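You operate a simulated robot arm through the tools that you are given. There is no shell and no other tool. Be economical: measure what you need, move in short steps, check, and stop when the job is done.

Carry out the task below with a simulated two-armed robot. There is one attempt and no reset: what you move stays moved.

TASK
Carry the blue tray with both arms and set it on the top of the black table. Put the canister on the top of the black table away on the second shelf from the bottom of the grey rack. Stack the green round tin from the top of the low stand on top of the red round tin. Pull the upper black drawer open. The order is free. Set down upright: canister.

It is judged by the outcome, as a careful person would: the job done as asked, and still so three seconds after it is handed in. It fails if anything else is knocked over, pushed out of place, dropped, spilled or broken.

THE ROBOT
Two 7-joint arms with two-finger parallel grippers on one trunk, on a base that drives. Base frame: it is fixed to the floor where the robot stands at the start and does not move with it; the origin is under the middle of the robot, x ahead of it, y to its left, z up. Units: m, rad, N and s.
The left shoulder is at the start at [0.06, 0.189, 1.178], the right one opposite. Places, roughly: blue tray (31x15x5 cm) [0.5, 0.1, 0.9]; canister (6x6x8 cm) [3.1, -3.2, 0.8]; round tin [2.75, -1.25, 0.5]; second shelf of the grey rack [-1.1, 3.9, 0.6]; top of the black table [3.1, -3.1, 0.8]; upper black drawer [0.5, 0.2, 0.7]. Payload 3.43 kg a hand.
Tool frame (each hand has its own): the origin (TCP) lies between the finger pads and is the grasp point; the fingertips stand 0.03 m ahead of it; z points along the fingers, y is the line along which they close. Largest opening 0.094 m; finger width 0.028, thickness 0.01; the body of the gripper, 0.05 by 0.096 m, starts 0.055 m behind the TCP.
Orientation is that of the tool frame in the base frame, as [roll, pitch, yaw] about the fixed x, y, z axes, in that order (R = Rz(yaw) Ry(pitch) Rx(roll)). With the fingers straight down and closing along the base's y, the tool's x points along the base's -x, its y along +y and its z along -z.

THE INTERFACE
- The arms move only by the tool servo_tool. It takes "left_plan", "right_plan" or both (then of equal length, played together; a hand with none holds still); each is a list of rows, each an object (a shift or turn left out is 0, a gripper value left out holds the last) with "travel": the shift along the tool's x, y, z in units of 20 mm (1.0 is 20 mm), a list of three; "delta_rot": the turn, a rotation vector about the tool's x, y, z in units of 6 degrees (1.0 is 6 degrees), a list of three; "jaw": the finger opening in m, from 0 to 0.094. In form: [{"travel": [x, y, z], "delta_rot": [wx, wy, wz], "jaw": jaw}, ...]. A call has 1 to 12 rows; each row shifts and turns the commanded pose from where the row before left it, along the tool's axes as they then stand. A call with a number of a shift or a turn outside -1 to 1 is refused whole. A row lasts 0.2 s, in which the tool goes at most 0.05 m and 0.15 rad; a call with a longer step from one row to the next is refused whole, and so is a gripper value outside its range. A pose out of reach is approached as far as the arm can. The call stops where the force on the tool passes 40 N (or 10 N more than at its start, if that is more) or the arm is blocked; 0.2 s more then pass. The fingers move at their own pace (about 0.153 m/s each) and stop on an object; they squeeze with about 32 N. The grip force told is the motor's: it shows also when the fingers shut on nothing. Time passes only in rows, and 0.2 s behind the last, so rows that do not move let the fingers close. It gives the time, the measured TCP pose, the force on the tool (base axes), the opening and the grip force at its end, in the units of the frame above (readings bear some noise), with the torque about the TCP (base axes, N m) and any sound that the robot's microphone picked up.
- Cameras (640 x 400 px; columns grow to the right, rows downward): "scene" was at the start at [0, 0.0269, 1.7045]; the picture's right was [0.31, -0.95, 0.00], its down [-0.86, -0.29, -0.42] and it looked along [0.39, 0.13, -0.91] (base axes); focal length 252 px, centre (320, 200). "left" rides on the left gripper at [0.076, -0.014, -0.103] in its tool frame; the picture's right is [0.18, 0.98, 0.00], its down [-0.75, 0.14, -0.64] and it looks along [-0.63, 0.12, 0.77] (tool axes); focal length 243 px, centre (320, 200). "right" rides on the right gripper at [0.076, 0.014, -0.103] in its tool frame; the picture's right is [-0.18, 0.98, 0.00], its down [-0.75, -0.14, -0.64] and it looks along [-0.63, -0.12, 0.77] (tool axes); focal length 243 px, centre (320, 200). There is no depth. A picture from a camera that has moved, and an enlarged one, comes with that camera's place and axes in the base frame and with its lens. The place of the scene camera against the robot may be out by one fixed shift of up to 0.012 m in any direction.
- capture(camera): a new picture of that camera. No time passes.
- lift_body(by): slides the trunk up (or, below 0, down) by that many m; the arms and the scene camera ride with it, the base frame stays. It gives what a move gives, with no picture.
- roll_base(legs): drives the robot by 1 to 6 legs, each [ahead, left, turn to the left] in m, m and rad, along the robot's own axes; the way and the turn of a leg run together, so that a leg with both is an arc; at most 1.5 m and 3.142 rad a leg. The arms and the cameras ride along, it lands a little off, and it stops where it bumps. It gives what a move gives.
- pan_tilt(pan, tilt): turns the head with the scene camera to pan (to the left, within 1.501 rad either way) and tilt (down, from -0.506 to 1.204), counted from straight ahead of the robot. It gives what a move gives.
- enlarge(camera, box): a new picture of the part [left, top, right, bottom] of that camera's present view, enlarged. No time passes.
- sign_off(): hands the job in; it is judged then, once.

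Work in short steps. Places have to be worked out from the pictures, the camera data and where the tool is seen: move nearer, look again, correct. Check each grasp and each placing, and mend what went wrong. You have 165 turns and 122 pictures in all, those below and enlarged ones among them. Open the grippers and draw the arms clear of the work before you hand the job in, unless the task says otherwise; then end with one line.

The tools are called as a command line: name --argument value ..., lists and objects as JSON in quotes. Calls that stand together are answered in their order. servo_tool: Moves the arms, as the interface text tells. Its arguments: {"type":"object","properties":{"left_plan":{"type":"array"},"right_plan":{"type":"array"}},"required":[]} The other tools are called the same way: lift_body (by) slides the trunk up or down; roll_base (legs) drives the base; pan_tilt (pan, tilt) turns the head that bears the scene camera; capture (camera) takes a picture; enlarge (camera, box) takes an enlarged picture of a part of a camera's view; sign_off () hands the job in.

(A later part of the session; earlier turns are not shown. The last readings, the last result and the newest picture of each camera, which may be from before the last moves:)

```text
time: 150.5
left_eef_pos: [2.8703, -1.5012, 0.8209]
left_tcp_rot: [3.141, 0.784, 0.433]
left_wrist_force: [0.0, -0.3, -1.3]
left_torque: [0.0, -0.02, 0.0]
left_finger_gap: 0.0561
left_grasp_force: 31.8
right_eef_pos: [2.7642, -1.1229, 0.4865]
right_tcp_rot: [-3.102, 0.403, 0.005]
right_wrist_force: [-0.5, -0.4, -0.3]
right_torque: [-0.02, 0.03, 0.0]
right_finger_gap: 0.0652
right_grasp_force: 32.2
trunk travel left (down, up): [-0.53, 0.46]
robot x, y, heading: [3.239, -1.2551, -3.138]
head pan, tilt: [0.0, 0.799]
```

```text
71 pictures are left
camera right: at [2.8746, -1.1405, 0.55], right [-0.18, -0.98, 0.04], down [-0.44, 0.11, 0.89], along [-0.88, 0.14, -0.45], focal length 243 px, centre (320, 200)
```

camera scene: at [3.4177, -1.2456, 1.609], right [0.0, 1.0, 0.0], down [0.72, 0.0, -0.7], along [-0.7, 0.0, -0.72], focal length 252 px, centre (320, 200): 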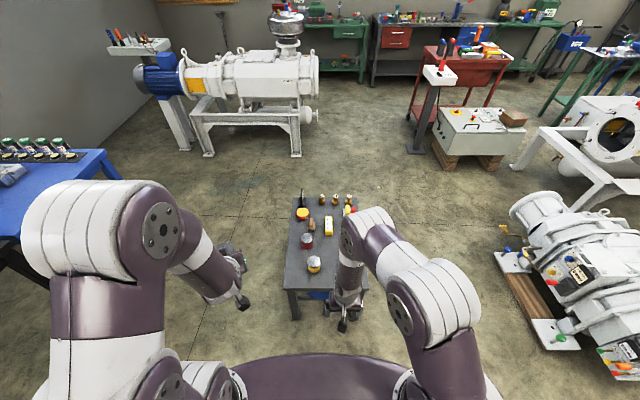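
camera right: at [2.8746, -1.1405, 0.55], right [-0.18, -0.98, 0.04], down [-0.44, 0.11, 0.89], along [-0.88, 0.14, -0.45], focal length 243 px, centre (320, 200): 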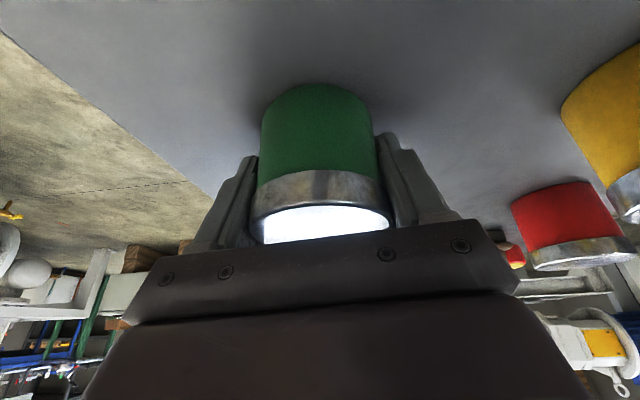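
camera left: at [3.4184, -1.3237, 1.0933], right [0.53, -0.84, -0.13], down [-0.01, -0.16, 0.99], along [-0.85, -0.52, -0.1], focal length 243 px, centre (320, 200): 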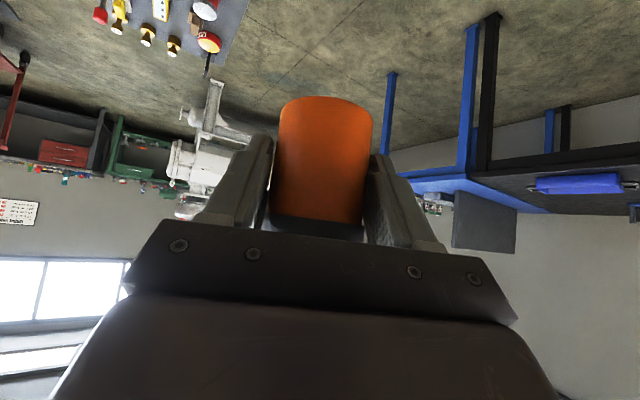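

Green tin gripped (65 mm). Lift 12 cm with the trunk; then strafe the base 0.2 left toward the red tin (≈(2.619,-1.323)).

lift_body --by 0.13

roll_base --legs '[[0, 0.2, 0]]'

servo_tool --right_plan '[{"travel": [-0.92, 0, 0.39]}, {"travel": [-0.92, 0, 0.39]}, {"travel": [-0.92, 0, 0.39]}, {"travel": [-0.92, 0, 0.39]}, {"travel": [-0.92, 0, 0.39]}, {"travel": [-0.92, 0, 0.39]}, {"travel": [-0.92, 0, 0.39]}, {}]'

capture --camera "right"

enlarge --camera "scene" --box '[270, 190, 430, 340]'

```text
time: 152.1
left_eef_pos: [2.8702, -1.5006, 0.9521]
left_tcp_rot: [3.141, 0.784, 0.433]
left_wrist_force: [-0.2, 0.3, -1.1]
left_torque: [0.01, -0.03, 0.0]
left_finger_gap: 0.0564
left_grasp_force: 32.0
right_eef_pos: [2.7638, -1.1218, 0.6172]
right_tcp_rot: [-3.104, 0.402, 0.004]
right_wrist_force: [0.1, -0.3, -1.0]
right_torque: [0.01, 0.0, -0.03]
right_finger_gap: 0.0653
right_grasp_force: 31.7
trunk travel left (down, up): [-0.66, 0.33]
robot x, y, heading: [3.2372, -1.2541, -3.144]
head pan, tilt: [0.0, 0.799]
```

```text
time: 153.7
left_eef_pos: [2.8717, -1.7079, 0.9518]
left_tcp_rot: [-3.14, 0.782, 0.436]
left_wrist_force: [0.0, -0.6, -1.5]
left_torque: [0.0, 0.0, -0.01]
left_finger_gap: 0.0566
left_grasp_force: 32.6
right_eef_pos: [2.7638, -1.3278, 0.6165]
right_tcp_rot: [-3.103, 0.402, 0.009]
right_wrist_force: [0.0, -0.4, -1.3]
right_torque: [0.03, 0.01, 0.04]
right_finger_gap: 0.0652
right_grasp_force: 31.8
trunk travel left (down, up): [-0.66, 0.33]
robot x, y, heading: [3.2398, -1.4591, -3.14]
head pan, tilt: [0.0, 0.799]
```

```text
time: 155.5
left_eef_pos: [2.8701, -1.7062, 0.9516]
left_tcp_rot: [3.139, 0.784, 0.435]
left_wrist_force: [-0.3, 0.5, -1.1]
left_torque: [-0.01, 0.01, -0.02]
left_finger_gap: 0.0561
left_grasp_force: 32.0
right_eef_pos: [2.622, -1.3277, 0.6172]
right_tcp_rot: [-3.104, 0.403, 0.008]
right_wrist_force: [0.2, 0.2, -0.4]
right_torque: [0.03, -0.02, 0.0]
right_finger_gap: 0.0653
right_grasp_force: 31.5
trunk travel left (down, up): [-0.66, 0.33]
robot x, y, heading: [3.2403, -1.4554, -3.143]
head pan, tilt: [0.0, 0.799]
```

```text
70 pictures are left
camera right: at [2.7335, -1.3464, 0.681], right [-0.18, -0.98, 0.04], down [-0.44, 0.11, 0.89], along [-0.88, 0.14, -0.45], focal length 243 px, centre (320, 200)
```

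right: 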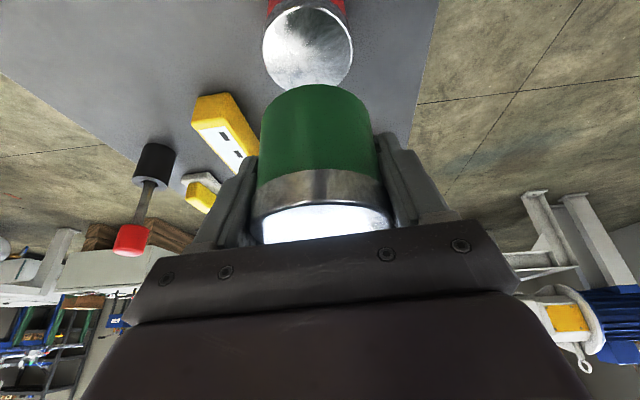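

```text
2.67 times, centred on (350, 265) of scene
camera zoom: at [3.2216, -1.4508, 1.5389], right [0.0, 1.0, 0.0], down [0.72, 0.0, -0.7], along [-0.7, 0.0, -0.72], focal length 671 px, centre (240, 27)
```

zoom: 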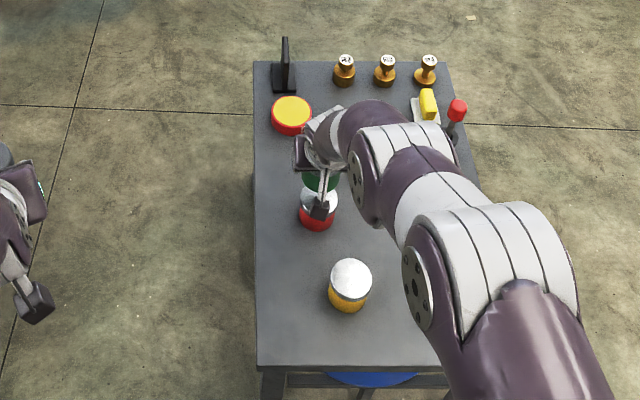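

Red lid centre fixed at (2.628,-1.325,≈0.50) by both cameras. Shift 6 mm back and descend to TCP z≈0.565.

servo_tool --right_plan '[{"travel": [0.28, -0.13, -0.12]}, {"travel": [0.215, 0, 0.506]}, {"travel": [0.215, 0, 0.506]}, {"travel": [0.215, 0, 0.506]}, {"travel": [0.215, 0, 0.506]}, {"travel": [0.1, 0, 0.25]}, {}]'

capture --camera "right"

enlarge --camera "scene" --box '[320, 230, 380, 290]'

```text
time: 157.1
left_eef_pos: [2.8696, -1.7073, 0.9515]
left_tcp_rot: [-3.14, 0.783, 0.435]
left_wrist_force: [1.3, -0.3, -0.9]
left_torque: [0.0, -0.02, 0.01]
left_finger_gap: 0.0563
left_grasp_force: 31.6
right_eef_pos: [2.6319, -1.3229, 0.5673]
right_tcp_rot: [-3.103, 0.403, 0.007]
right_wrist_force: [-0.5, -0.9, -1.7]
right_torque: [0.01, 0.01, 0.01]
right_finger_gap: 0.0651
right_grasp_force: 31.5
trunk travel left (down, up): [-0.66, 0.33]
robot x, y, heading: [3.2393, -1.4539, -3.138]
head pan, tilt: [0.0, 0.799]
```

```text
68 pictures are left
camera right: at [2.7422, -1.3416, 0.6309], right [-0.18, -0.98, 0.04], down [-0.44, 0.11, 0.89], along [-0.88, 0.14, -0.45], focal length 243 px, centre (320, 200)
```

right: 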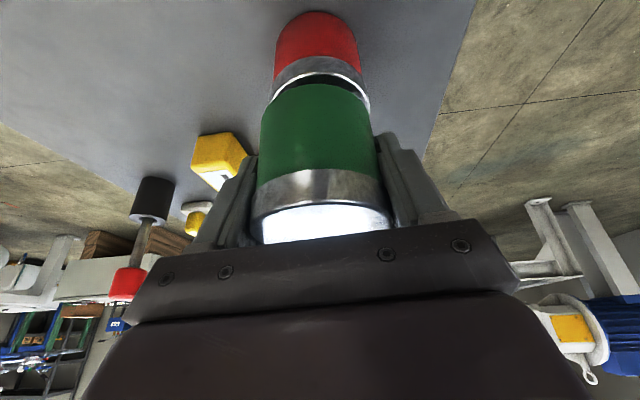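

```text
6.67 times, centred on (350, 260) of scene
camera zoom: at [3.2213, -1.4507, 1.5389], right [0.0, 1.0, 0.0], down [0.72, 0.0, -0.7], along [-0.7, 0.0, -0.72], focal length 1678 px, centre (120, -200)
```

zoom: 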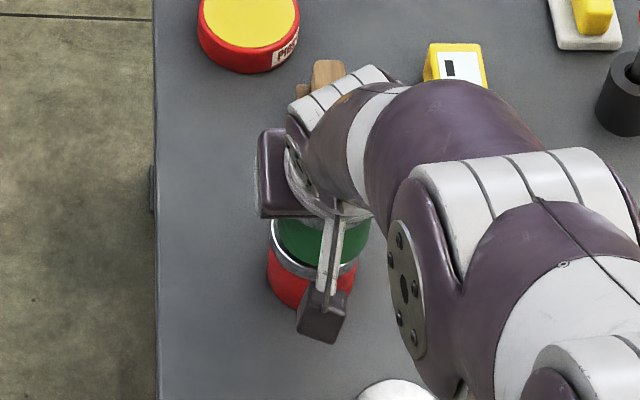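

A small gap remains; nudge ~3 mm toward -y and 4 mm forward, then creep down in 2 mm steps to contact.

servo_tool --right_plan '[{"travel": [-0.18, 0.12, 0.08]}, {"travel": [0.04, 0, 0.1]}, {"travel": [0.04, 0, 0.1]}, {"travel": [0.04, 0, 0.1]}, {}]'

```text
time: 158.3
left_eef_pos: [2.8712, -1.7061, 0.9516]
left_tcp_rot: [-3.14, 0.784, 0.435]
left_wrist_force: [-0.3, 0.4, -1.2]
left_torque: [-0.02, 0.0, -0.01]
left_finger_gap: 0.0561
left_grasp_force: 32.0
right_eef_pos: [2.6249, -1.3257, 0.5598]
right_tcp_rot: [-3.103, 0.403, 0.006]
right_wrist_force: [0.5, 0.5, -2.1]
right_torque: [0.02, 0.04, 0.01]
right_finger_gap: 0.0654
right_grasp_force: 31.4
trunk travel left (down, up): [-0.66, 0.33]
robot x, y, heading: [3.2379, -1.458, -3.142]
head pan, tilt: [0.0, 0.799]
```

No contact yet (z 0.560). Continue creeping down.

servo_tool --right_plan '[{"travel": [0.06, 0, 0.1]}, {"travel": [0.06, 0, 0.1]}, {"travel": [0.06, 0, 0.1]}, {}]'

capture --camera "right"

```text
time: 159.3
left_eef_pos: [2.8706, -1.7061, 0.9517]
left_tcp_rot: [-3.141, 0.783, 0.434]
left_wrist_force: [0.2, -0.5, -1.6]
left_torque: [0.04, -0.02, 0.0]
left_finger_gap: 0.0563
left_grasp_force: 32.4
right_eef_pos: [2.6275, -1.3236, 0.5544]
right_tcp_rot: [-3.103, 0.405, 0.006]
right_wrist_force: [0.1, 0.1, -2.1]
right_torque: [0.04, 0.0, -0.04]
right_finger_gap: 0.0654
right_grasp_force: 31.4
trunk travel left (down, up): [-0.66, 0.33]
robot x, y, heading: [3.2377, -1.461, -3.136]
head pan, tilt: [0.0, 0.799]
```

```text
66 pictures are left
camera right: at [2.7383, -1.3423, 0.6171], right [-0.18, -0.98, 0.04], down [-0.44, 0.11, 0.89], along [-0.88, 0.14, -0.45], focal length 243 px, centre (320, 200)
```

right: 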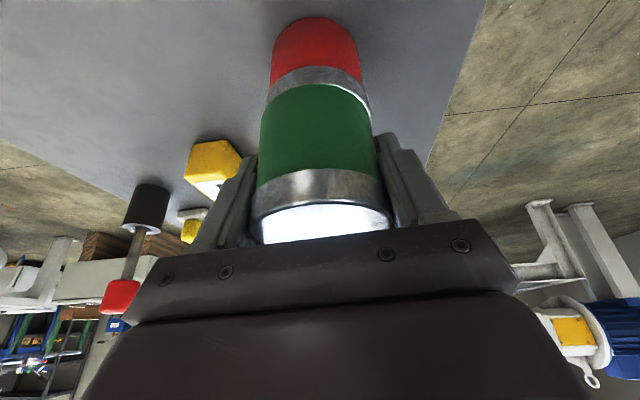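

Well aligned, almost touching. A few more 1.5 mm steps.

servo_tool --right_plan '[{"travel": [0.03, 0, 0.07]}, {"travel": [0.03, 0, 0.07]}, {"travel": [0.03, 0, 0.07]}, {}]'

```text
time: 160.3
left_eef_pos: [2.8711, -1.7073, 0.953]
left_tcp_rot: [-3.141, 0.784, 0.436]
left_wrist_force: [-0.2, 0.1, -1.3]
left_torque: [0.03, -0.03, 0.01]
left_finger_gap: 0.0562
left_grasp_force: 31.5
right_eef_pos: [2.6266, -1.3255, 0.5522]
right_tcp_rot: [-3.103, 0.409, 0.006]
right_wrist_force: [-0.2, -0.2, 7.6]
right_torque: [-0.28, -0.05, -0.07]
right_finger_gap: 0.0653
right_grasp_force: 32.0
trunk travel left (down, up): [-0.66, 0.33]
robot x, y, heading: [3.2372, -1.4592, -3.14]
head pan, tilt: [0.0, 0.799]
```

Contact (+7.6 N). Open and withdraw back along the tool axis.

servo_tool --right_plan '[{"jaw": 0.09}, {}, {}, {"travel": [0, 0, -0.5]}, {"travel": [0, 0, -1]}, {"travel": [0, 0, -1]}, {"travel": [0, 0, -1]}, {"travel": [0, 0, -1]}, {"travel": [0, 0, -1]}]'

capture --camera "right"

capture --camera "left"

```text
time: 162.3
left_eef_pos: [2.8717, -1.7061, 0.9523]
left_tcp_rot: [-3.14, 0.786, 0.437]
left_wrist_force: [0.6, 0.0, -0.6]
left_torque: [-0.03, -0.03, 0.02]
left_finger_gap: 0.0561
left_grasp_force: 31.8
right_eef_pos: [2.6709, -1.3295, 0.6539]
right_tcp_rot: [-3.104, 0.404, 0.008]
right_wrist_force: [0.4, -1.2, 0.4]
right_torque: [0.04, 0.03, 0.01]
right_finger_gap: 0.0902
right_grasp_force: 0.0
trunk travel left (down, up): [-0.66, 0.33]
robot x, y, heading: [3.242, -1.457, -3.136]
head pan, tilt: [0.0, 0.799]
```

```text
65 pictures are left
camera right: at [2.7814, -1.3479, 0.7165], right [-0.18, -0.98, 0.04], down [-0.44, 0.11, 0.89], along [-0.88, 0.14, -0.45], focal length 243 px, centre (320, 200)
```

right: 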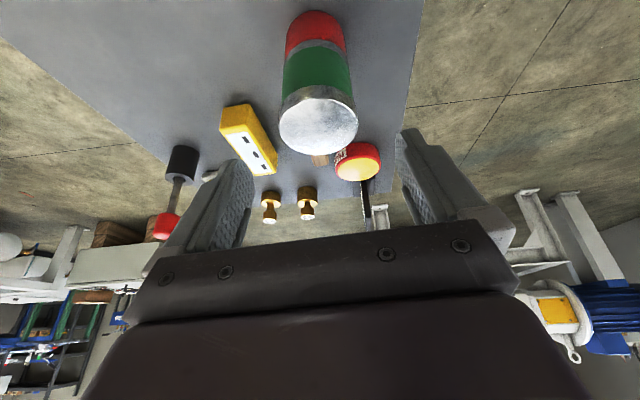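

```text
64 pictures are left
camera left: at [2.9799, -1.6403, 0.9704], right [0.53, -0.84, -0.13], down [-0.01, -0.16, 0.99], along [-0.85, -0.52, -0.1], focal length 243 px, centre (320, 200)
```

left: 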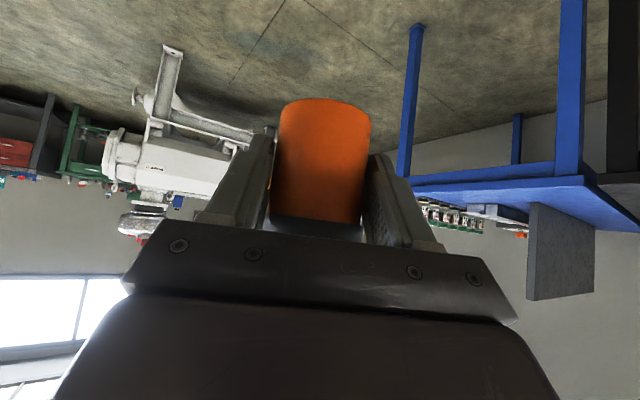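

Green stands squarely on red, and the canister is still held upright. Now raise the trunk, retract the right arm, and drive back around the stand.

lift_body --by 0.3

servo_tool --right_plan '[{"travel": [0.92, 0, -0.39], "jaw": 0.03}, {"travel": [0.92, 0, -0.39]}, {"travel": [0.92, 0, -0.39]}, {"travel": [0.92, 0, -0.39]}, {"travel": [0.92, 0, -0.39]}, {"travel": [0.92, 0, -0.39]}, {"travel": [0.92, 0, -0.39]}, {"travel": [0.92, 0, -0.39]}]'

capture --camera "scene"

roll_base --legs '[[0, 0.42, 0], [1.42, 0, 0]]'

capture --camera "scene"

```text
time: 165.3
left_eef_pos: [2.8708, -1.706, 1.2511]
left_tcp_rot: [3.141, 0.784, 0.435]
left_wrist_force: [-0.4, -0.2, -1.4]
left_torque: [0.02, -0.01, 0.01]
left_finger_gap: 0.056
left_grasp_force: 32.5
right_eef_pos: [2.6704, -1.3296, 0.9534]
right_tcp_rot: [-3.102, 0.404, 0.006]
right_wrist_force: [0.6, -0.1, -0.9]
right_torque: [0.0, 0.0, 0.01]
right_finger_gap: 0.0904
right_grasp_force: 0.0
trunk travel left (down, up): [-0.96, 0.03]
robot x, y, heading: [3.2419, -1.4584, -3.141]
head pan, tilt: [0.0, 0.799]
```

```text
time: 167.1
left_eef_pos: [2.8715, -1.7061, 1.2525]
left_tcp_rot: [-3.14, 0.784, 0.437]
left_wrist_force: [-0.5, 0.4, 0.1]
left_torque: [-0.01, 0.01, 0.01]
left_finger_gap: 0.0557
left_grasp_force: 31.6
right_eef_pos: [2.8316, -1.3307, 0.9521]
right_tcp_rot: [-3.104, 0.404, 0.005]
right_wrist_force: [0.6, 0.6, 0.1]
right_torque: [0.03, 0.01, -0.01]
right_finger_gap: 0.0301
right_grasp_force: 0.0
trunk travel left (down, up): [-0.96, 0.03]
robot x, y, heading: [3.2397, -1.4582, -3.138]
head pan, tilt: [0.0, 0.799]
```

```text
63 pictures are left
camera scene: at [3.2223, -1.4509, 1.8389], right [0.0, 1.0, 0.0], down [0.72, 0.0, -0.7], along [-0.7, 0.0, -0.72], focal length 252 px, centre (320, 200)
```

scene: 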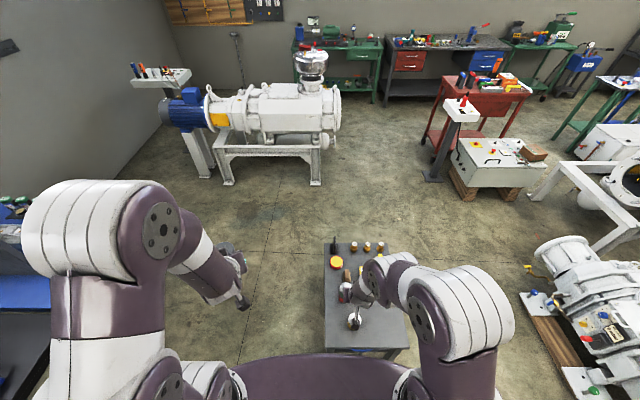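

```text
time: 176.7
left_eef_pos: [1.3799, -2.1119, 1.2512]
left_tcp_rot: [-3.139, 0.784, 0.419]
left_wrist_force: [0.0, 0.1, -1.4]
left_torque: [0.01, -0.01, 0.0]
left_finger_gap: 0.0558
left_grasp_force: 31.8
right_eef_pos: [1.3439, -1.7368, 0.9524]
right_tcp_rot: [-3.103, 0.404, -0.008]
right_wrist_force: [0.5, -0.6, -0.2]
right_torque: [0.0, -0.01, 0.0]
right_finger_gap: 0.03
right_grasp_force: 0.0
trunk travel left (down, up): [-0.96, 0.03]
robot x, y, heading: [1.7518, -1.8741, 3.125]
head pan, tilt: [0.0, 0.799]
```

```text
62 pictures are left
camera scene: at [1.7342, -1.8618, 1.8389], right [0.01, 1.0, 0.0], down [0.72, -0.01, -0.7], along [-0.7, 0.01, -0.72], focal length 252 px, centre (320, 200)
```

scene: 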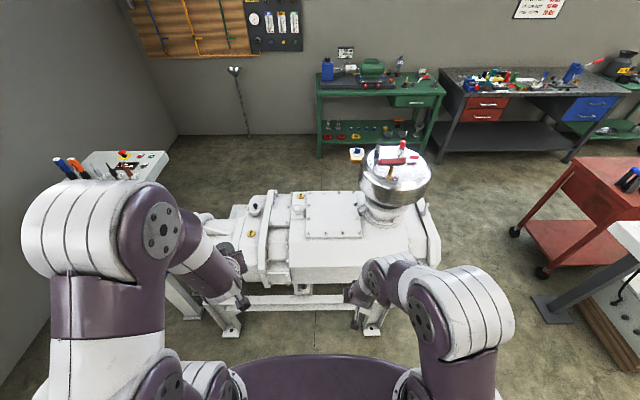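

The pump is close ahead; back 0.12, then strafe right to the corridor and go ahead to x≈0.9 to check.

roll_base --legs '[[-0.12, 0, 0], [0, -1.08, 0.015], [0.9, 0, 0]]'

capture --camera "scene"

```text
time: 187.5
left_eef_pos: [0.5982, -1.0556, 1.2525]
left_tcp_rot: [-3.139, 0.787, 0.459]
left_wrist_force: [0.3, -0.1, -1.2]
left_torque: [0.02, -0.01, 0.01]
left_finger_gap: 0.0554
left_grasp_force: 32.0
right_eef_pos: [0.5485, -0.681, 0.9512]
right_tcp_rot: [-3.103, 0.405, 0.032]
right_wrist_force: [0.6, 0.0, 0.0]
right_torque: [0.03, 0.01, -0.01]
right_finger_gap: 0.0299
right_grasp_force: 0.0
trunk travel left (down, up): [-0.96, 0.03]
robot x, y, heading: [0.9615, -0.7967, -3.115]
head pan, tilt: [0.0, 0.799]
```

```text
61 pictures are left
camera scene: at [0.9429, -0.7907, 1.8389], right [-0.03, 1.0, 0.0], down [0.72, 0.02, -0.7], along [-0.7, -0.02, -0.72], focal length 252 px, centre (320, 200)
```

scene: 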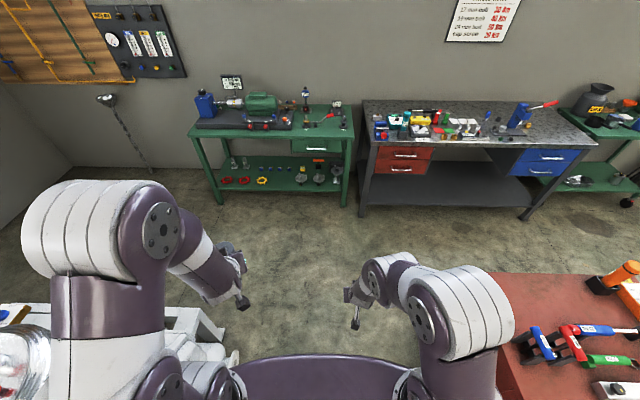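

Continue to x≈-0.12, then turn right to face +y.

roll_base --legs '[[1.06, 0, 0], [0, 0, -1.597]]'

pan_tilt --pan 0.1 --tilt 0.6

capture --camera "scene"

```text
time: 196.9
left_eef_pos: [-0.3659, -0.4572, 1.2517]
left_tcp_rot: [-3.141, 0.784, -1.134]
left_wrist_force: [-0.5, 0.7, -1.4]
left_torque: [0.0, -0.01, -0.02]
left_finger_gap: 0.0548
left_grasp_force: 32.2
right_eef_pos: [0.0091, -0.4162, 0.9527]
right_tcp_rot: [-3.104, 0.403, -1.563]
right_wrist_force: [0.8, 0.4, 0.1]
right_torque: [0.02, -0.03, 0.02]
right_finger_gap: 0.0301
right_grasp_force: 0.0
trunk travel left (down, up): [-0.96, 0.03]
robot x, y, heading: [-0.1211, -0.8218, 1.578]
head pan, tilt: [0.0, 0.799]
```

```text
time: 197.6
left_eef_pos: [-0.3666, -0.4561, 1.2517]
left_tcp_rot: [-3.141, 0.785, -1.136]
left_wrist_force: [-0.7, 0.1, -1.9]
left_torque: [-0.04, -0.03, -0.01]
left_finger_gap: 0.055
left_grasp_force: 32.0
right_eef_pos: [0.01, -0.4156, 0.9521]
right_tcp_rot: [-3.103, 0.403, -1.561]
right_wrist_force: [0.2, -0.6, 0.5]
right_torque: [0.0, -0.02, -0.01]
right_finger_gap: 0.0302
right_grasp_force: 0.0
trunk travel left (down, up): [-0.96, 0.03]
robot x, y, heading: [-0.12, -0.8251, 1.579]
head pan, tilt: [0.099, 0.6]
```

```text
60 pictures are left
camera scene: at [-0.1236, -0.7888, 1.8557], right [0.99, 0.1, 0.0], down [0.06, -0.56, -0.82], along [-0.09, 0.82, -0.57], focal length 252 px, centre (320, 200)
```

scene: 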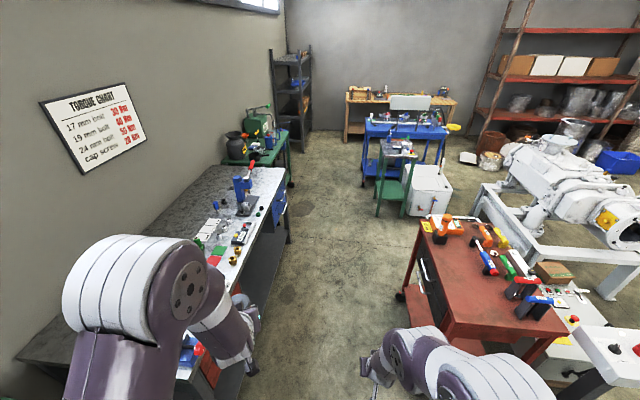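

The lane ahead is clear; the rack stands at the far left. Drive ahead 2.8 m drifting slightly left.

roll_base --legs '[[1.4, 0.06, 0], [1.4, 0.07, 0]]'

pan_tilt --pan 0.5 --tilt 0.55

capture --camera "scene"

```text
time: 211.5
left_eef_pos: [-0.4481, 2.415, 1.252]
left_tcp_rot: [-3.141, 0.786, -1.16]
left_wrist_force: [-0.4, 1.0, -0.9]
left_torque: [-0.04, -0.01, 0.02]
left_finger_gap: 0.0548
left_grasp_force: 31.7
right_eef_pos: [-0.0731, 2.4461, 0.9502]
right_tcp_rot: [-3.105, 0.404, -1.59]
right_wrist_force: [-0.1, 0.1, -0.1]
right_torque: [0.03, 0.02, 0.01]
right_finger_gap: 0.0299
right_grasp_force: 0.1
trunk travel left (down, up): [-0.96, 0.03]
robot x, y, heading: [-0.2086, 2.0381, 1.549]
head pan, tilt: [0.099, 0.6]
```

```text
time: 212.3
left_eef_pos: [-0.4481, 2.4149, 1.2511]
left_tcp_rot: [3.14, 0.782, -1.16]
left_wrist_force: [-0.1, -0.5, -1.4]
left_torque: [-0.01, -0.01, 0.02]
left_finger_gap: 0.0548
left_grasp_force: 31.9
right_eef_pos: [-0.0723, 2.4469, 0.9529]
right_tcp_rot: [-3.103, 0.405, -1.588]
right_wrist_force: [0.2, -0.3, 0.1]
right_torque: [-0.03, -0.01, 0.0]
right_finger_gap: 0.0299
right_grasp_force: 0.1
trunk travel left (down, up): [-0.96, 0.03]
robot x, y, heading: [-0.2096, 2.0423, 1.547]
head pan, tilt: [0.499, 0.55]
```

```text
59 pictures are left
camera scene: at [-0.2489, 2.0689, 1.8603], right [0.89, 0.46, 0.0], down [0.24, -0.46, -0.85], along [-0.39, 0.76, -0.52], focal length 252 px, centre (320, 200)
```

scene: 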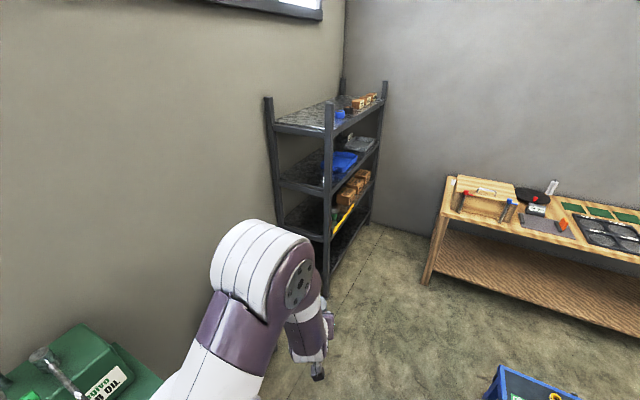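

Rack shows four shelves; the wooden bench starts around (-0.07,4.0), so I'll stop at y≈3.3, turn to face the rack and look.

roll_base --legs '[[1.25, 0, 0.02], [0, 0, 1.4]]'

pan_tilt --pan -0.35 --tilt 0.75

capture --camera "scene"

```text
time: 222.1
left_eef_pos: [-0.5905, 3.096, 1.251]
left_tcp_rot: [3.141, 0.784, 0.27]
left_wrist_force: [-0.1, 0.5, -0.5]
left_torque: [0.0, -0.01, -0.02]
left_finger_gap: 0.0537
left_grasp_force: 31.4
right_eef_pos: [-0.5683, 3.4715, 0.9527]
right_tcp_rot: [-3.104, 0.404, -0.158]
right_wrist_force: [-0.5, -1.0, 0.1]
right_torque: [0.02, 0.05, 0.02]
right_finger_gap: 0.0298
right_grasp_force: 0.2
trunk travel left (down, up): [-0.96, 0.03]
robot x, y, heading: [-0.1844, 3.2761, 2.979]
head pan, tilt: [0.499, 0.55]
```

```text
time: 223.2
left_eef_pos: [-0.5908, 3.0964, 1.2512]
left_tcp_rot: [-3.142, 0.784, 0.269]
left_wrist_force: [0.2, 0.5, -2.1]
left_torque: [0.0, -0.04, 0.02]
left_finger_gap: 0.0534
left_grasp_force: 32.1
right_eef_pos: [-0.5682, 3.4732, 0.952]
right_tcp_rot: [-3.103, 0.403, -0.157]
right_wrist_force: [0.0, 0.1, -0.1]
right_torque: [-0.01, 0.01, 0.01]
right_finger_gap: 0.0299
right_grasp_force: 0.0
trunk travel left (down, up): [-0.96, 0.03]
robot x, y, heading: [-0.1887, 3.2789, 2.978]
head pan, tilt: [-0.351, 0.75]
```

```text
58 pictures are left
camera scene: at [-0.1968, 3.3185, 1.8429], right [0.49, 0.87, 0.0], down [0.59, -0.33, -0.73], along [-0.64, 0.36, -0.68], focal length 252 px, centre (320, 200)
```

scene: 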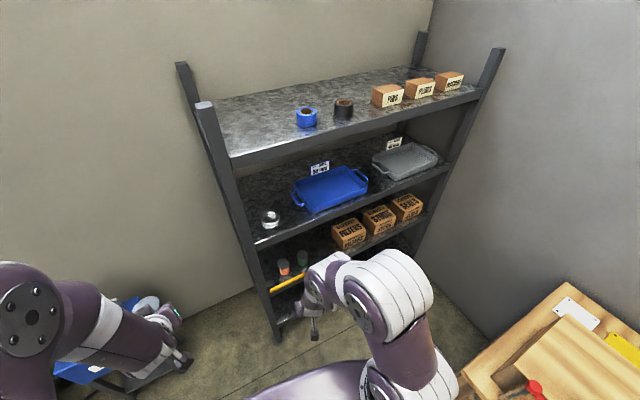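

The second shelf (z≈0.62) holds boxes and two small canisters at its left end. The grip gap has crept to 53 mm, so I check the canister in the hand.

capture --camera "left"

enlarge --camera "scene" --box '[230, 180, 450, 340]'

```text
57 pictures are left
camera left: at [-0.4729, 3.1433, 1.2703], right [0.39, -0.91, -0.13], down [-0.04, -0.16, 0.99], along [-0.92, -0.38, -0.1], focal length 243 px, centre (320, 200)
```

left: 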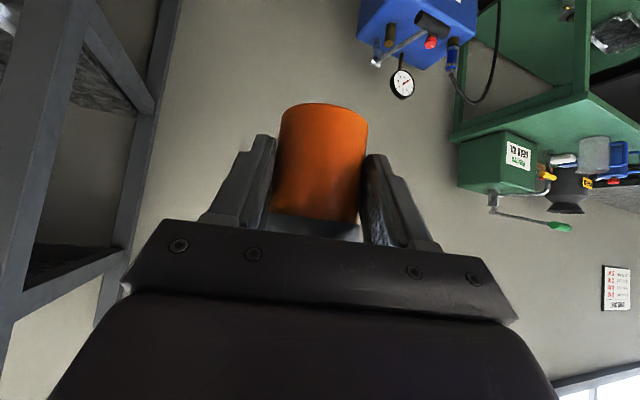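

```text
2.50 times, centred on (340, 260) of scene
camera zoom: at [-0.1968, 3.3185, 1.8429], right [0.49, 0.87, 0.0], down [0.59, -0.33, -0.73], along [-0.64, 0.36, -0.68], focal length 629 px, centre (270, 50)
```

zoom: 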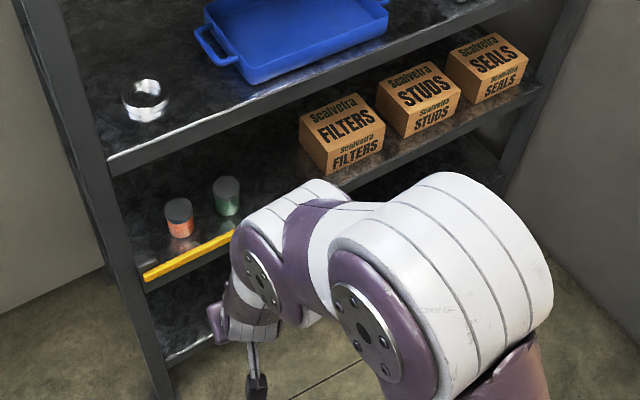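

The canister has crept forward in the grip, so I go promptly. Free spot on the second shelf: about (-0.95,3.755), between the green canister and the FILTERS box, past the yellow rail. I turn and shift to face it obliquely, then lower the trunk.

roll_base --legs '[[0, 0, -0.448], [0.17, -0.05, 0]]'

lift_body --by -0.47

pan_tilt --pan 0.1 --tilt 0.75

capture --camera "scene"

capture --camera "left"

```text
time: 226.0
left_eef_pos: [-0.7405, 3.4209, 1.2532]
left_tcp_rot: [-3.137, 0.785, -0.168]
left_wrist_force: [-0.7, 0.1, -0.6]
left_torque: [0.03, 0.0, -0.02]
left_finger_gap: 0.0532
left_grasp_force: 32.1
right_eef_pos: [-0.5604, 3.753, 0.9544]
right_tcp_rot: [-3.104, 0.407, -0.597]
right_wrist_force: [0.9, -0.8, -0.5]
right_torque: [-0.03, 0.01, 0.04]
right_finger_gap: 0.0297
right_grasp_force: 0.0
trunk travel left (down, up): [-0.96, 0.03]
robot x, y, heading: [-0.298, 3.4208, 2.54]
head pan, tilt: [-0.351, 0.75]
```

```text
refused: -0.47 is not a number from -0.4 to 0.4
```

```text
time: 226.9
left_eef_pos: [-0.7418, 3.4238, 1.2509]
left_tcp_rot: [3.141, 0.783, -0.169]
left_wrist_force: [0.1, 0.2, -1.7]
left_torque: [0.01, 0.03, 0.01]
left_finger_gap: 0.0534
left_grasp_force: 31.9
right_eef_pos: [-0.5615, 3.7536, 0.9518]
right_tcp_rot: [-3.106, 0.404, -0.597]
right_wrist_force: [0.6, 0.8, 0.0]
right_torque: [0.02, 0.0, -0.01]
right_finger_gap: 0.0298
right_grasp_force: 0.0
trunk travel left (down, up): [-0.96, 0.03]
robot x, y, heading: [-0.3002, 3.417, 2.538]
head pan, tilt: [0.099, 0.75]
```

```text
55 pictures are left
camera scene: at [-0.3193, 3.4326, 1.8429], right [0.48, 0.88, 0.0], down [0.6, -0.33, -0.73], along [-0.64, 0.35, -0.68], focal length 252 px, centre (320, 200)
```

scene: 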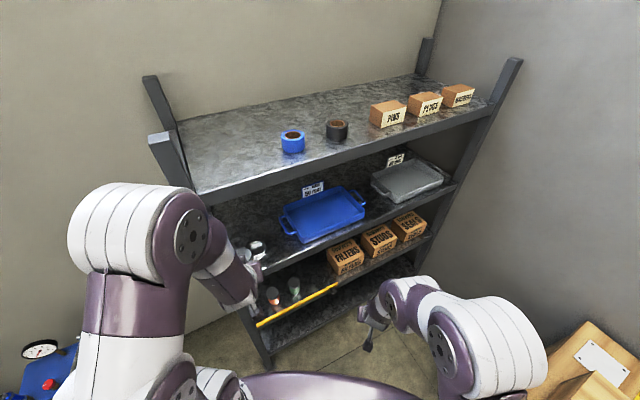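

```text
54 pictures are left
camera left: at [-0.6159, 3.4165, 1.2702], right [-0.04, -0.99, -0.13], down [-0.1, -0.13, 0.99], along [-0.99, 0.05, -0.1], focal length 243 px, centre (320, 200)
```

left: 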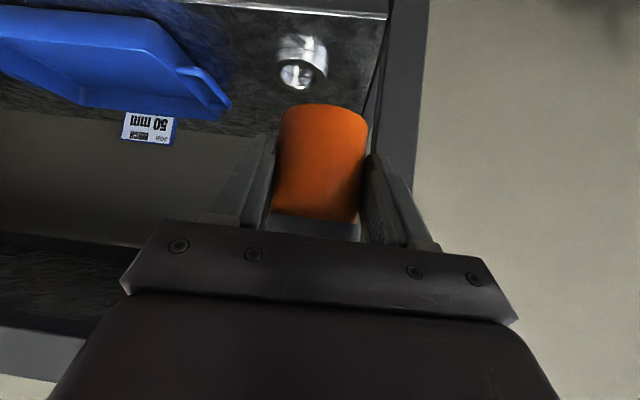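

The yellow bar runs along the shelf's front edge (y 3.39–3.82) and must be passed over. Lower the trunk in two moves to TCP z≈0.76, outside the rack.

lift_body --by -0.4

lift_body --by -0.07

capture --camera "left"

capture --camera "scene"

```text
time: 230.8
left_eef_pos: [-0.7416, 3.4232, 0.8505]
left_tcp_rot: [-3.141, 0.783, -0.169]
left_wrist_force: [1.0, 0.4, -1.6]
left_torque: [-0.01, -0.04, 0.04]
left_finger_gap: 0.0531
left_grasp_force: 32.2
right_eef_pos: [-0.5616, 3.754, 0.5508]
right_tcp_rot: [-3.103, 0.403, -0.596]
right_wrist_force: [-0.4, -0.2, -0.5]
right_torque: [0.0, 0.03, -0.04]
right_finger_gap: 0.0298
right_grasp_force: 0.1
trunk travel left (down, up): [-0.56, 0.43]
robot x, y, heading: [-0.2981, 3.4129, 2.546]
head pan, tilt: [0.099, 0.75]
```

```text
time: 231.8
left_eef_pos: [-0.7412, 3.4231, 0.7812]
left_tcp_rot: [-3.141, 0.785, -0.168]
left_wrist_force: [-0.6, 0.6, -1.2]
left_torque: [0.01, -0.01, -0.01]
left_finger_gap: 0.0531
left_grasp_force: 31.7
right_eef_pos: [-0.5624, 3.7543, 0.4814]
right_tcp_rot: [-3.101, 0.402, -0.597]
right_wrist_force: [-0.3, -0.4, -0.4]
right_torque: [0.02, 0.03, -0.01]
right_finger_gap: 0.0301
right_grasp_force: 0.0
trunk travel left (down, up): [-0.49, 0.5]
robot x, y, heading: [-0.2996, 3.4192, 2.542]
head pan, tilt: [0.099, 0.75]
```

```text
53 pictures are left
camera left: at [-0.6152, 3.4157, 0.8004], right [-0.04, -0.99, -0.13], down [-0.1, -0.13, 0.99], along [-0.99, 0.05, -0.1], focal length 243 px, centre (320, 200)
```

left: 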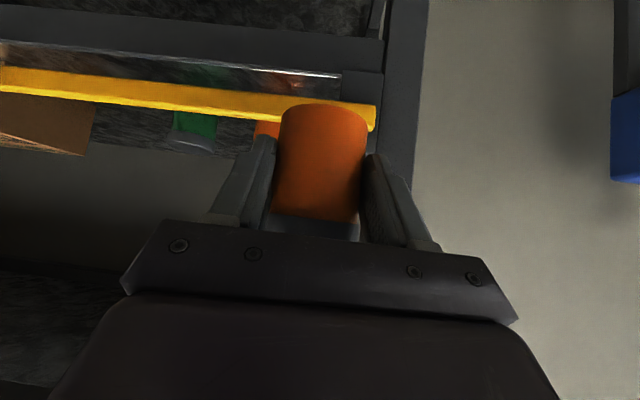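

```text
52 pictures are left
camera scene: at [-0.3183, 3.4313, 1.3729], right [0.48, 0.88, 0.0], down [0.6, -0.33, -0.73], along [-0.64, 0.35, -0.68], focal length 252 px, centre (320, 200)
```

scene: 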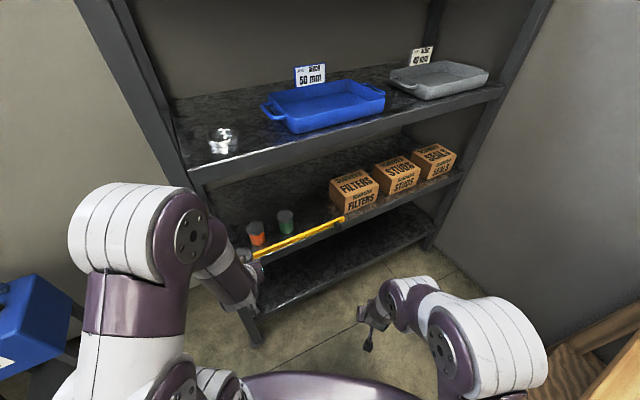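

Rail is at z≈0.67–0.705 and the shelf at ≈0.64, so the canister's bottom must pass above 0.71. First pull the right hand back, then carry the canister sideways along the outside of the rack to y≈3.74.

servo_tool --left_plan '[{"travel": [-0.174, -0.985, 0.064]}, {"travel": [-0.174, -0.985, 0.064]}, {"travel": [-0.174, -0.985, 0.064]}, {"travel": [-0.174, -0.985, 0.064]}, {"travel": [-0.174, -0.985, 0.064]}, {"travel": [-0.174, -0.985, 0.064]}, {"travel": [-0.174, -0.985, 0.064]}, {"travel": [-0.174, -0.985, 0.064]}]' --right_plan '[{"travel": [0.92, 0, -0.39]}, {"travel": [0.92, 0, -0.39]}, {"travel": [0.92, 0, -0.39]}, {"travel": [0.92, 0, -0.39]}, {"travel": [0.92, 0, -0.39]}, {"travel": [0.92, 0, -0.39]}, {}, {}]'

capture --camera "scene"

```text
time: 233.6
left_eef_pos: [-0.7422, 3.5834, 0.7955]
left_tcp_rot: [3.14, 0.784, -0.171]
left_wrist_force: [-0.9, -0.3, -0.8]
left_torque: [0.02, -0.01, 0.0]
left_finger_gap: 0.053
left_grasp_force: 32.1
right_eef_pos: [-0.5198, 3.6983, 0.4909]
right_tcp_rot: [-3.087, 0.397, -0.592]
right_wrist_force: [-0.7, -0.4, 0.4]
right_torque: [-0.04, 0.0, -0.02]
right_finger_gap: 0.0299
right_grasp_force: 0.2
right hand out of reach, approached as far as the arm can: row 3, 4, 5, 6
trunk travel left (down, up): [-0.49, 0.5]
robot x, y, heading: [-0.299, 3.4176, 2.541]
head pan, tilt: [0.099, 0.75]
```

```text
51 pictures are left
camera scene: at [-0.3185, 3.4319, 1.3729], right [0.48, 0.88, 0.0], down [0.6, -0.33, -0.73], along [-0.64, 0.35, -0.68], focal length 252 px, centre (320, 200)
```

scene: 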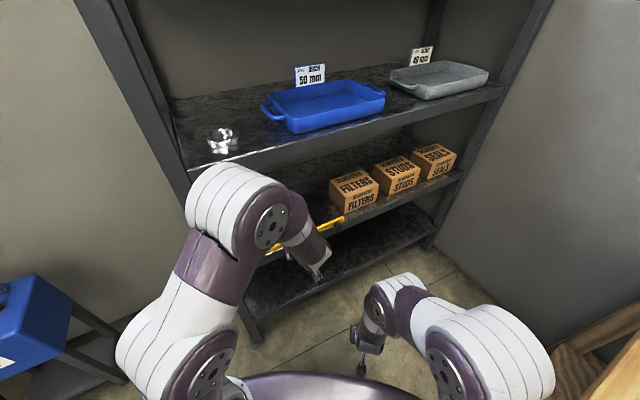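

Continue the sideways move.

servo_tool --left_plan '[{"travel": [-0.174, -0.985, 0.064]}, {"travel": [-0.174, -0.985, 0.064]}, {"travel": [-0.174, -0.985, 0.064]}, {"travel": [-0.174, -0.985, 0.064]}, {"travel": [-0.174, -0.985, 0.064]}, {"travel": [-0.174, -0.985, 0.064]}, {"travel": [-0.174, -0.985, 0.064]}, {"travel": [-0.174, -0.985, 0.064]}]'

capture --camera "scene"

capture --camera "left"

```text
time: 235.4
left_eef_pos: [-0.7433, 3.7419, 0.8076]
left_tcp_rot: [3.141, 0.784, -0.17]
left_wrist_force: [0.5, 0.0, -1.3]
left_torque: [-0.01, -0.02, -0.03]
left_finger_gap: 0.0532
left_grasp_force: 32.2
right_eef_pos: [-0.5199, 3.698, 0.4917]
right_tcp_rot: [-3.088, 0.397, -0.592]
right_wrist_force: [0.1, 0.1, -0.6]
right_torque: [-0.02, 0.0, -0.03]
right_finger_gap: 0.0301
right_grasp_force: 0.0
trunk travel left (down, up): [-0.49, 0.5]
robot x, y, heading: [-0.3003, 3.4168, 2.538]
head pan, tilt: [0.099, 0.75]
```

```text
50 pictures are left
camera scene: at [-0.3185, 3.4319, 1.3729], right [0.48, 0.88, 0.0], down [0.6, -0.33, -0.73], along [-0.64, 0.35, -0.68], focal length 252 px, centre (320, 200)
```

scene: 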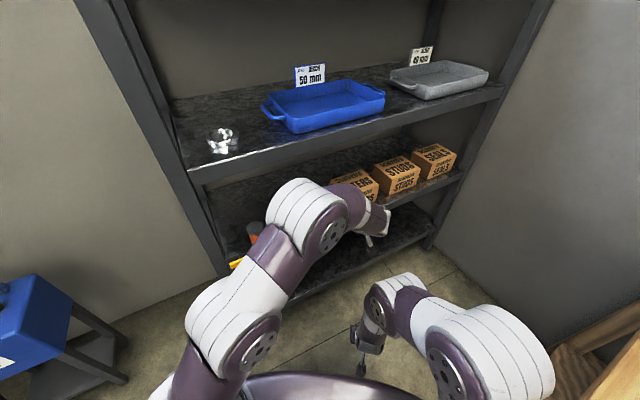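

```text
49 pictures are left
camera left: at [-0.6159, 3.7358, 0.8256], right [-0.04, -0.99, -0.13], down [-0.1, -0.13, 0.99], along [-0.99, 0.05, -0.1], focal length 243 px, centre (320, 200)
```

left: 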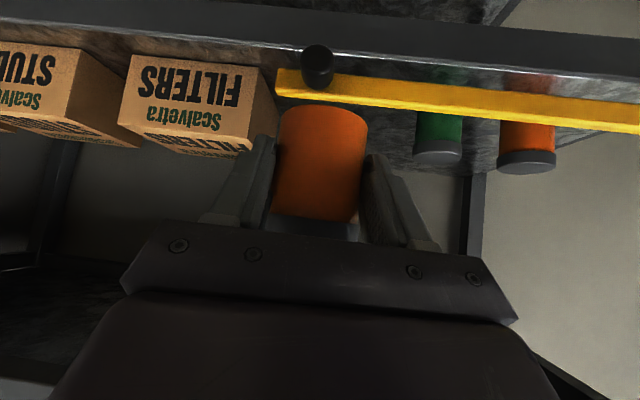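

The yellow bar (with a black end) lies along the edge, top ≈0.705; the free slot is y 3.63–3.83. Move in over the bar to (-0.94,3.735) at z 0.81.

servo_tool --left_plan '[{"travel": [-0.85, 0.25, 0.85]}, {"travel": [-0.85, 0.25, 0.85]}, {"travel": [-0.85, 0.25, 0.85]}, {"travel": [-0.85, 0.25, 0.85]}, {"travel": [-0.85, 0.25, 0.85]}, {"travel": [-0.85, 0.25, 0.85]}, {"travel": [-0.85, 0.25, 0.85]}, {"travel": [-0.85, 0.25, 0.85]}]'

capture --camera "left"

capture --camera "scene"

```text
time: 237.2
left_eef_pos: [-0.9373, 3.7349, 0.8058]
left_tcp_rot: [-3.14, 0.785, -0.169]
left_wrist_force: [0.4, 0.4, -1.7]
left_torque: [-0.01, -0.03, 0.02]
left_finger_gap: 0.0532
left_grasp_force: 32.4
right_eef_pos: [-0.5201, 3.6985, 0.4902]
right_tcp_rot: [-3.089, 0.396, -0.591]
right_wrist_force: [-0.2, 0.1, -0.5]
right_torque: [-0.01, -0.02, 0.0]
right_finger_gap: 0.0301
right_grasp_force: 0.0
trunk travel left (down, up): [-0.49, 0.5]
robot x, y, heading: [-0.296, 3.413, 2.546]
head pan, tilt: [0.099, 0.75]
```

```text
48 pictures are left
camera left: at [-0.8104, 3.7278, 0.8242], right [-0.04, -0.99, -0.13], down [-0.1, -0.13, 0.99], along [-0.99, 0.05, -0.1], focal length 243 px, centre (320, 200)
```

left: 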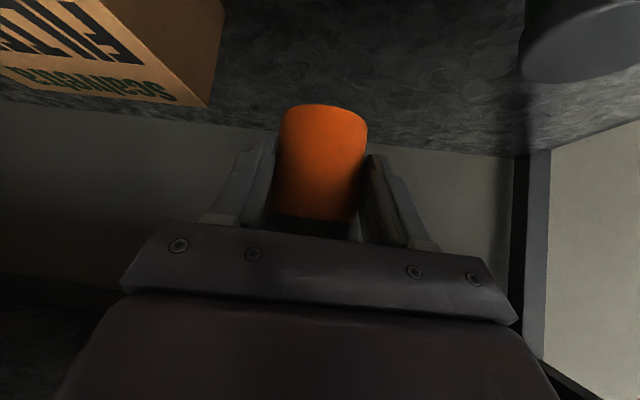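

```text
47 pictures are left
camera scene: at [-0.3191, 3.4316, 1.3729], right [0.48, 0.88, 0.0], down [0.6, -0.33, -0.73], along [-0.64, 0.35, -0.68], focal length 252 px, centre (320, 200)
```

scene: 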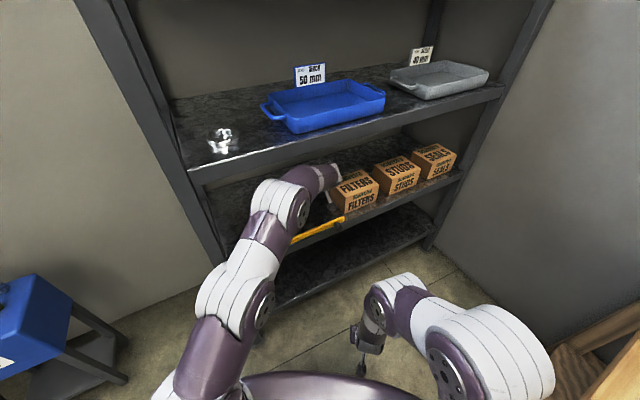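

Re-triangulating, the yellow bar actually stands out in front (x≈-0.80, top ≈0.73), and the wrist camera would be above it if I lowered here. So I go further in along the tool axis (5 cm forward, 5 cm down) before lowering.

servo_tool --left_plan '[{"travel": [0, 0.1, 0.7]}, {"travel": [0, 0.1, 0.7]}, {"travel": [0, 0.1, 0.7]}, {"travel": [0, 0.1, 0.7]}, {"travel": [0, 0.1, 0.7]}, {}]'

capture --camera "left"

enlarge --camera "scene" --box '[220, 130, 400, 270]'

```text
time: 238.6
left_eef_pos: [-0.987, 3.7363, 0.7563]
left_tcp_rot: [3.142, 0.785, -0.172]
left_wrist_force: [0.6, -0.5, -1.7]
left_torque: [0.0, -0.02, 0.04]
left_finger_gap: 0.0531
left_grasp_force: 31.5
right_eef_pos: [-0.5195, 3.6989, 0.4907]
right_tcp_rot: [-3.087, 0.395, -0.591]
right_wrist_force: [0.0, -0.3, 1.0]
right_torque: [-0.02, -0.02, 0.01]
right_finger_gap: 0.0299
right_grasp_force: 0.0
trunk travel left (down, up): [-0.49, 0.5]
robot x, y, heading: [-0.2968, 3.4207, 2.54]
head pan, tilt: [0.099, 0.75]
```

```text
46 pictures are left
camera left: at [-0.8602, 3.7273, 0.7754], right [-0.04, -0.99, -0.13], down [-0.1, -0.13, 0.99], along [-0.99, 0.05, -0.1], focal length 243 px, centre (320, 200)
```

left: 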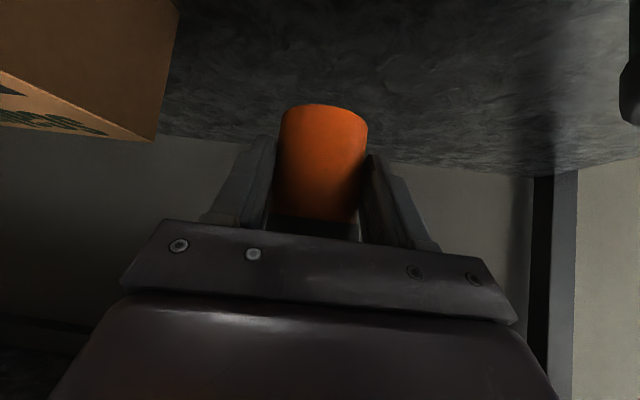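

```text
2.86 times, centred on (310, 200) of scene
camera zoom: at [-0.3184, 3.4315, 1.3729], right [0.48, 0.88, 0.0], down [0.6, -0.33, -0.73], along [-0.64, 0.35, -0.68], focal length 719 px, centre (349, 200)
```

zoom: 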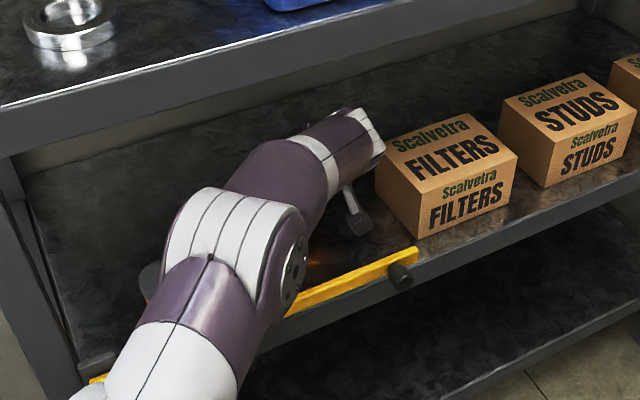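

The hand is inside the slot and clear of bar, box and upper shelf. Lower straight down 45 mm in small steps.

servo_tool --left_plan '[{"travel": [0.177, 0, 0.177]}, {"travel": [0.177, 0, 0.177]}, {"travel": [0.177, 0, 0.177]}, {"travel": [0.177, 0, 0.177]}, {"travel": [0.177, 0, 0.177]}, {"travel": [0.177, 0, 0.177]}, {"travel": [0.177, 0, 0.177]}, {"travel": [0.177, 0, 0.177]}, {"travel": [0.177, 0, 0.177]}, {}]'

capture --camera "left"

enlarge --camera "scene" --box '[220, 130, 400, 270]'

```text
time: 240.8
left_eef_pos: [-0.9878, 3.7353, 0.713]
left_tcp_rot: [3.14, 0.783, -0.169]
left_wrist_force: [-0.6, 0.1, -1.2]
left_torque: [-0.01, -0.01, 0.04]
left_finger_gap: 0.0529
left_grasp_force: 31.7
right_eef_pos: [-0.5195, 3.6988, 0.4905]
right_tcp_rot: [-3.088, 0.397, -0.591]
right_wrist_force: [-0.4, 0.1, 0.5]
right_torque: [0.0, -0.01, -0.03]
right_finger_gap: 0.0298
right_grasp_force: 0.1
trunk travel left (down, up): [-0.49, 0.5]
robot x, y, heading: [-0.2979, 3.4199, 2.542]
head pan, tilt: [0.099, 0.75]
```

```text
44 pictures are left
camera left: at [-0.8617, 3.7278, 0.7314], right [-0.04, -0.99, -0.13], down [-0.1, -0.13, 0.99], along [-0.99, 0.05, -0.1], focal length 243 px, centre (320, 200)
```

left: 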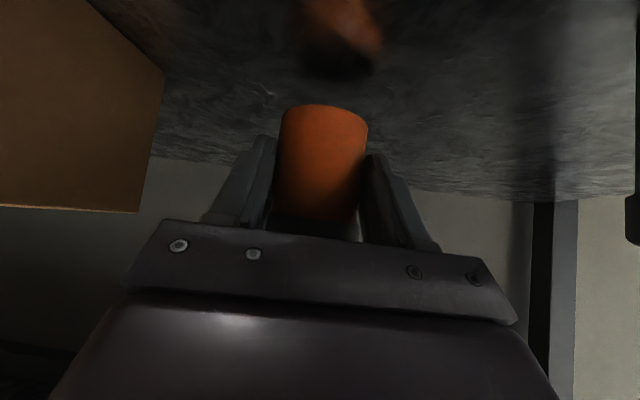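

```text
2.86 times, centred on (310, 200) of scene
camera zoom: at [-0.3185, 3.4315, 1.3729], right [0.48, 0.88, 0.0], down [0.6, -0.33, -0.73], along [-0.64, 0.35, -0.68], focal length 719 px, centre (349, 200)
```

zoom: 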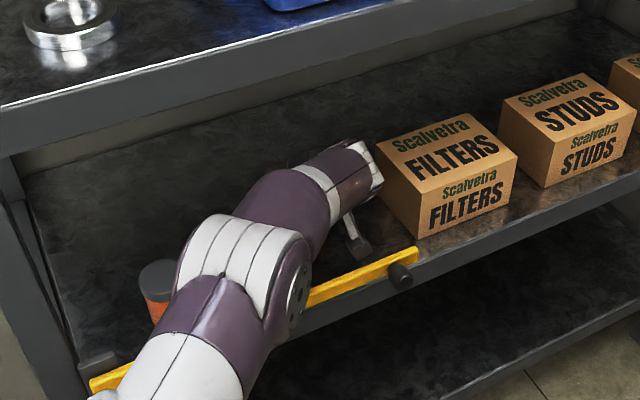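

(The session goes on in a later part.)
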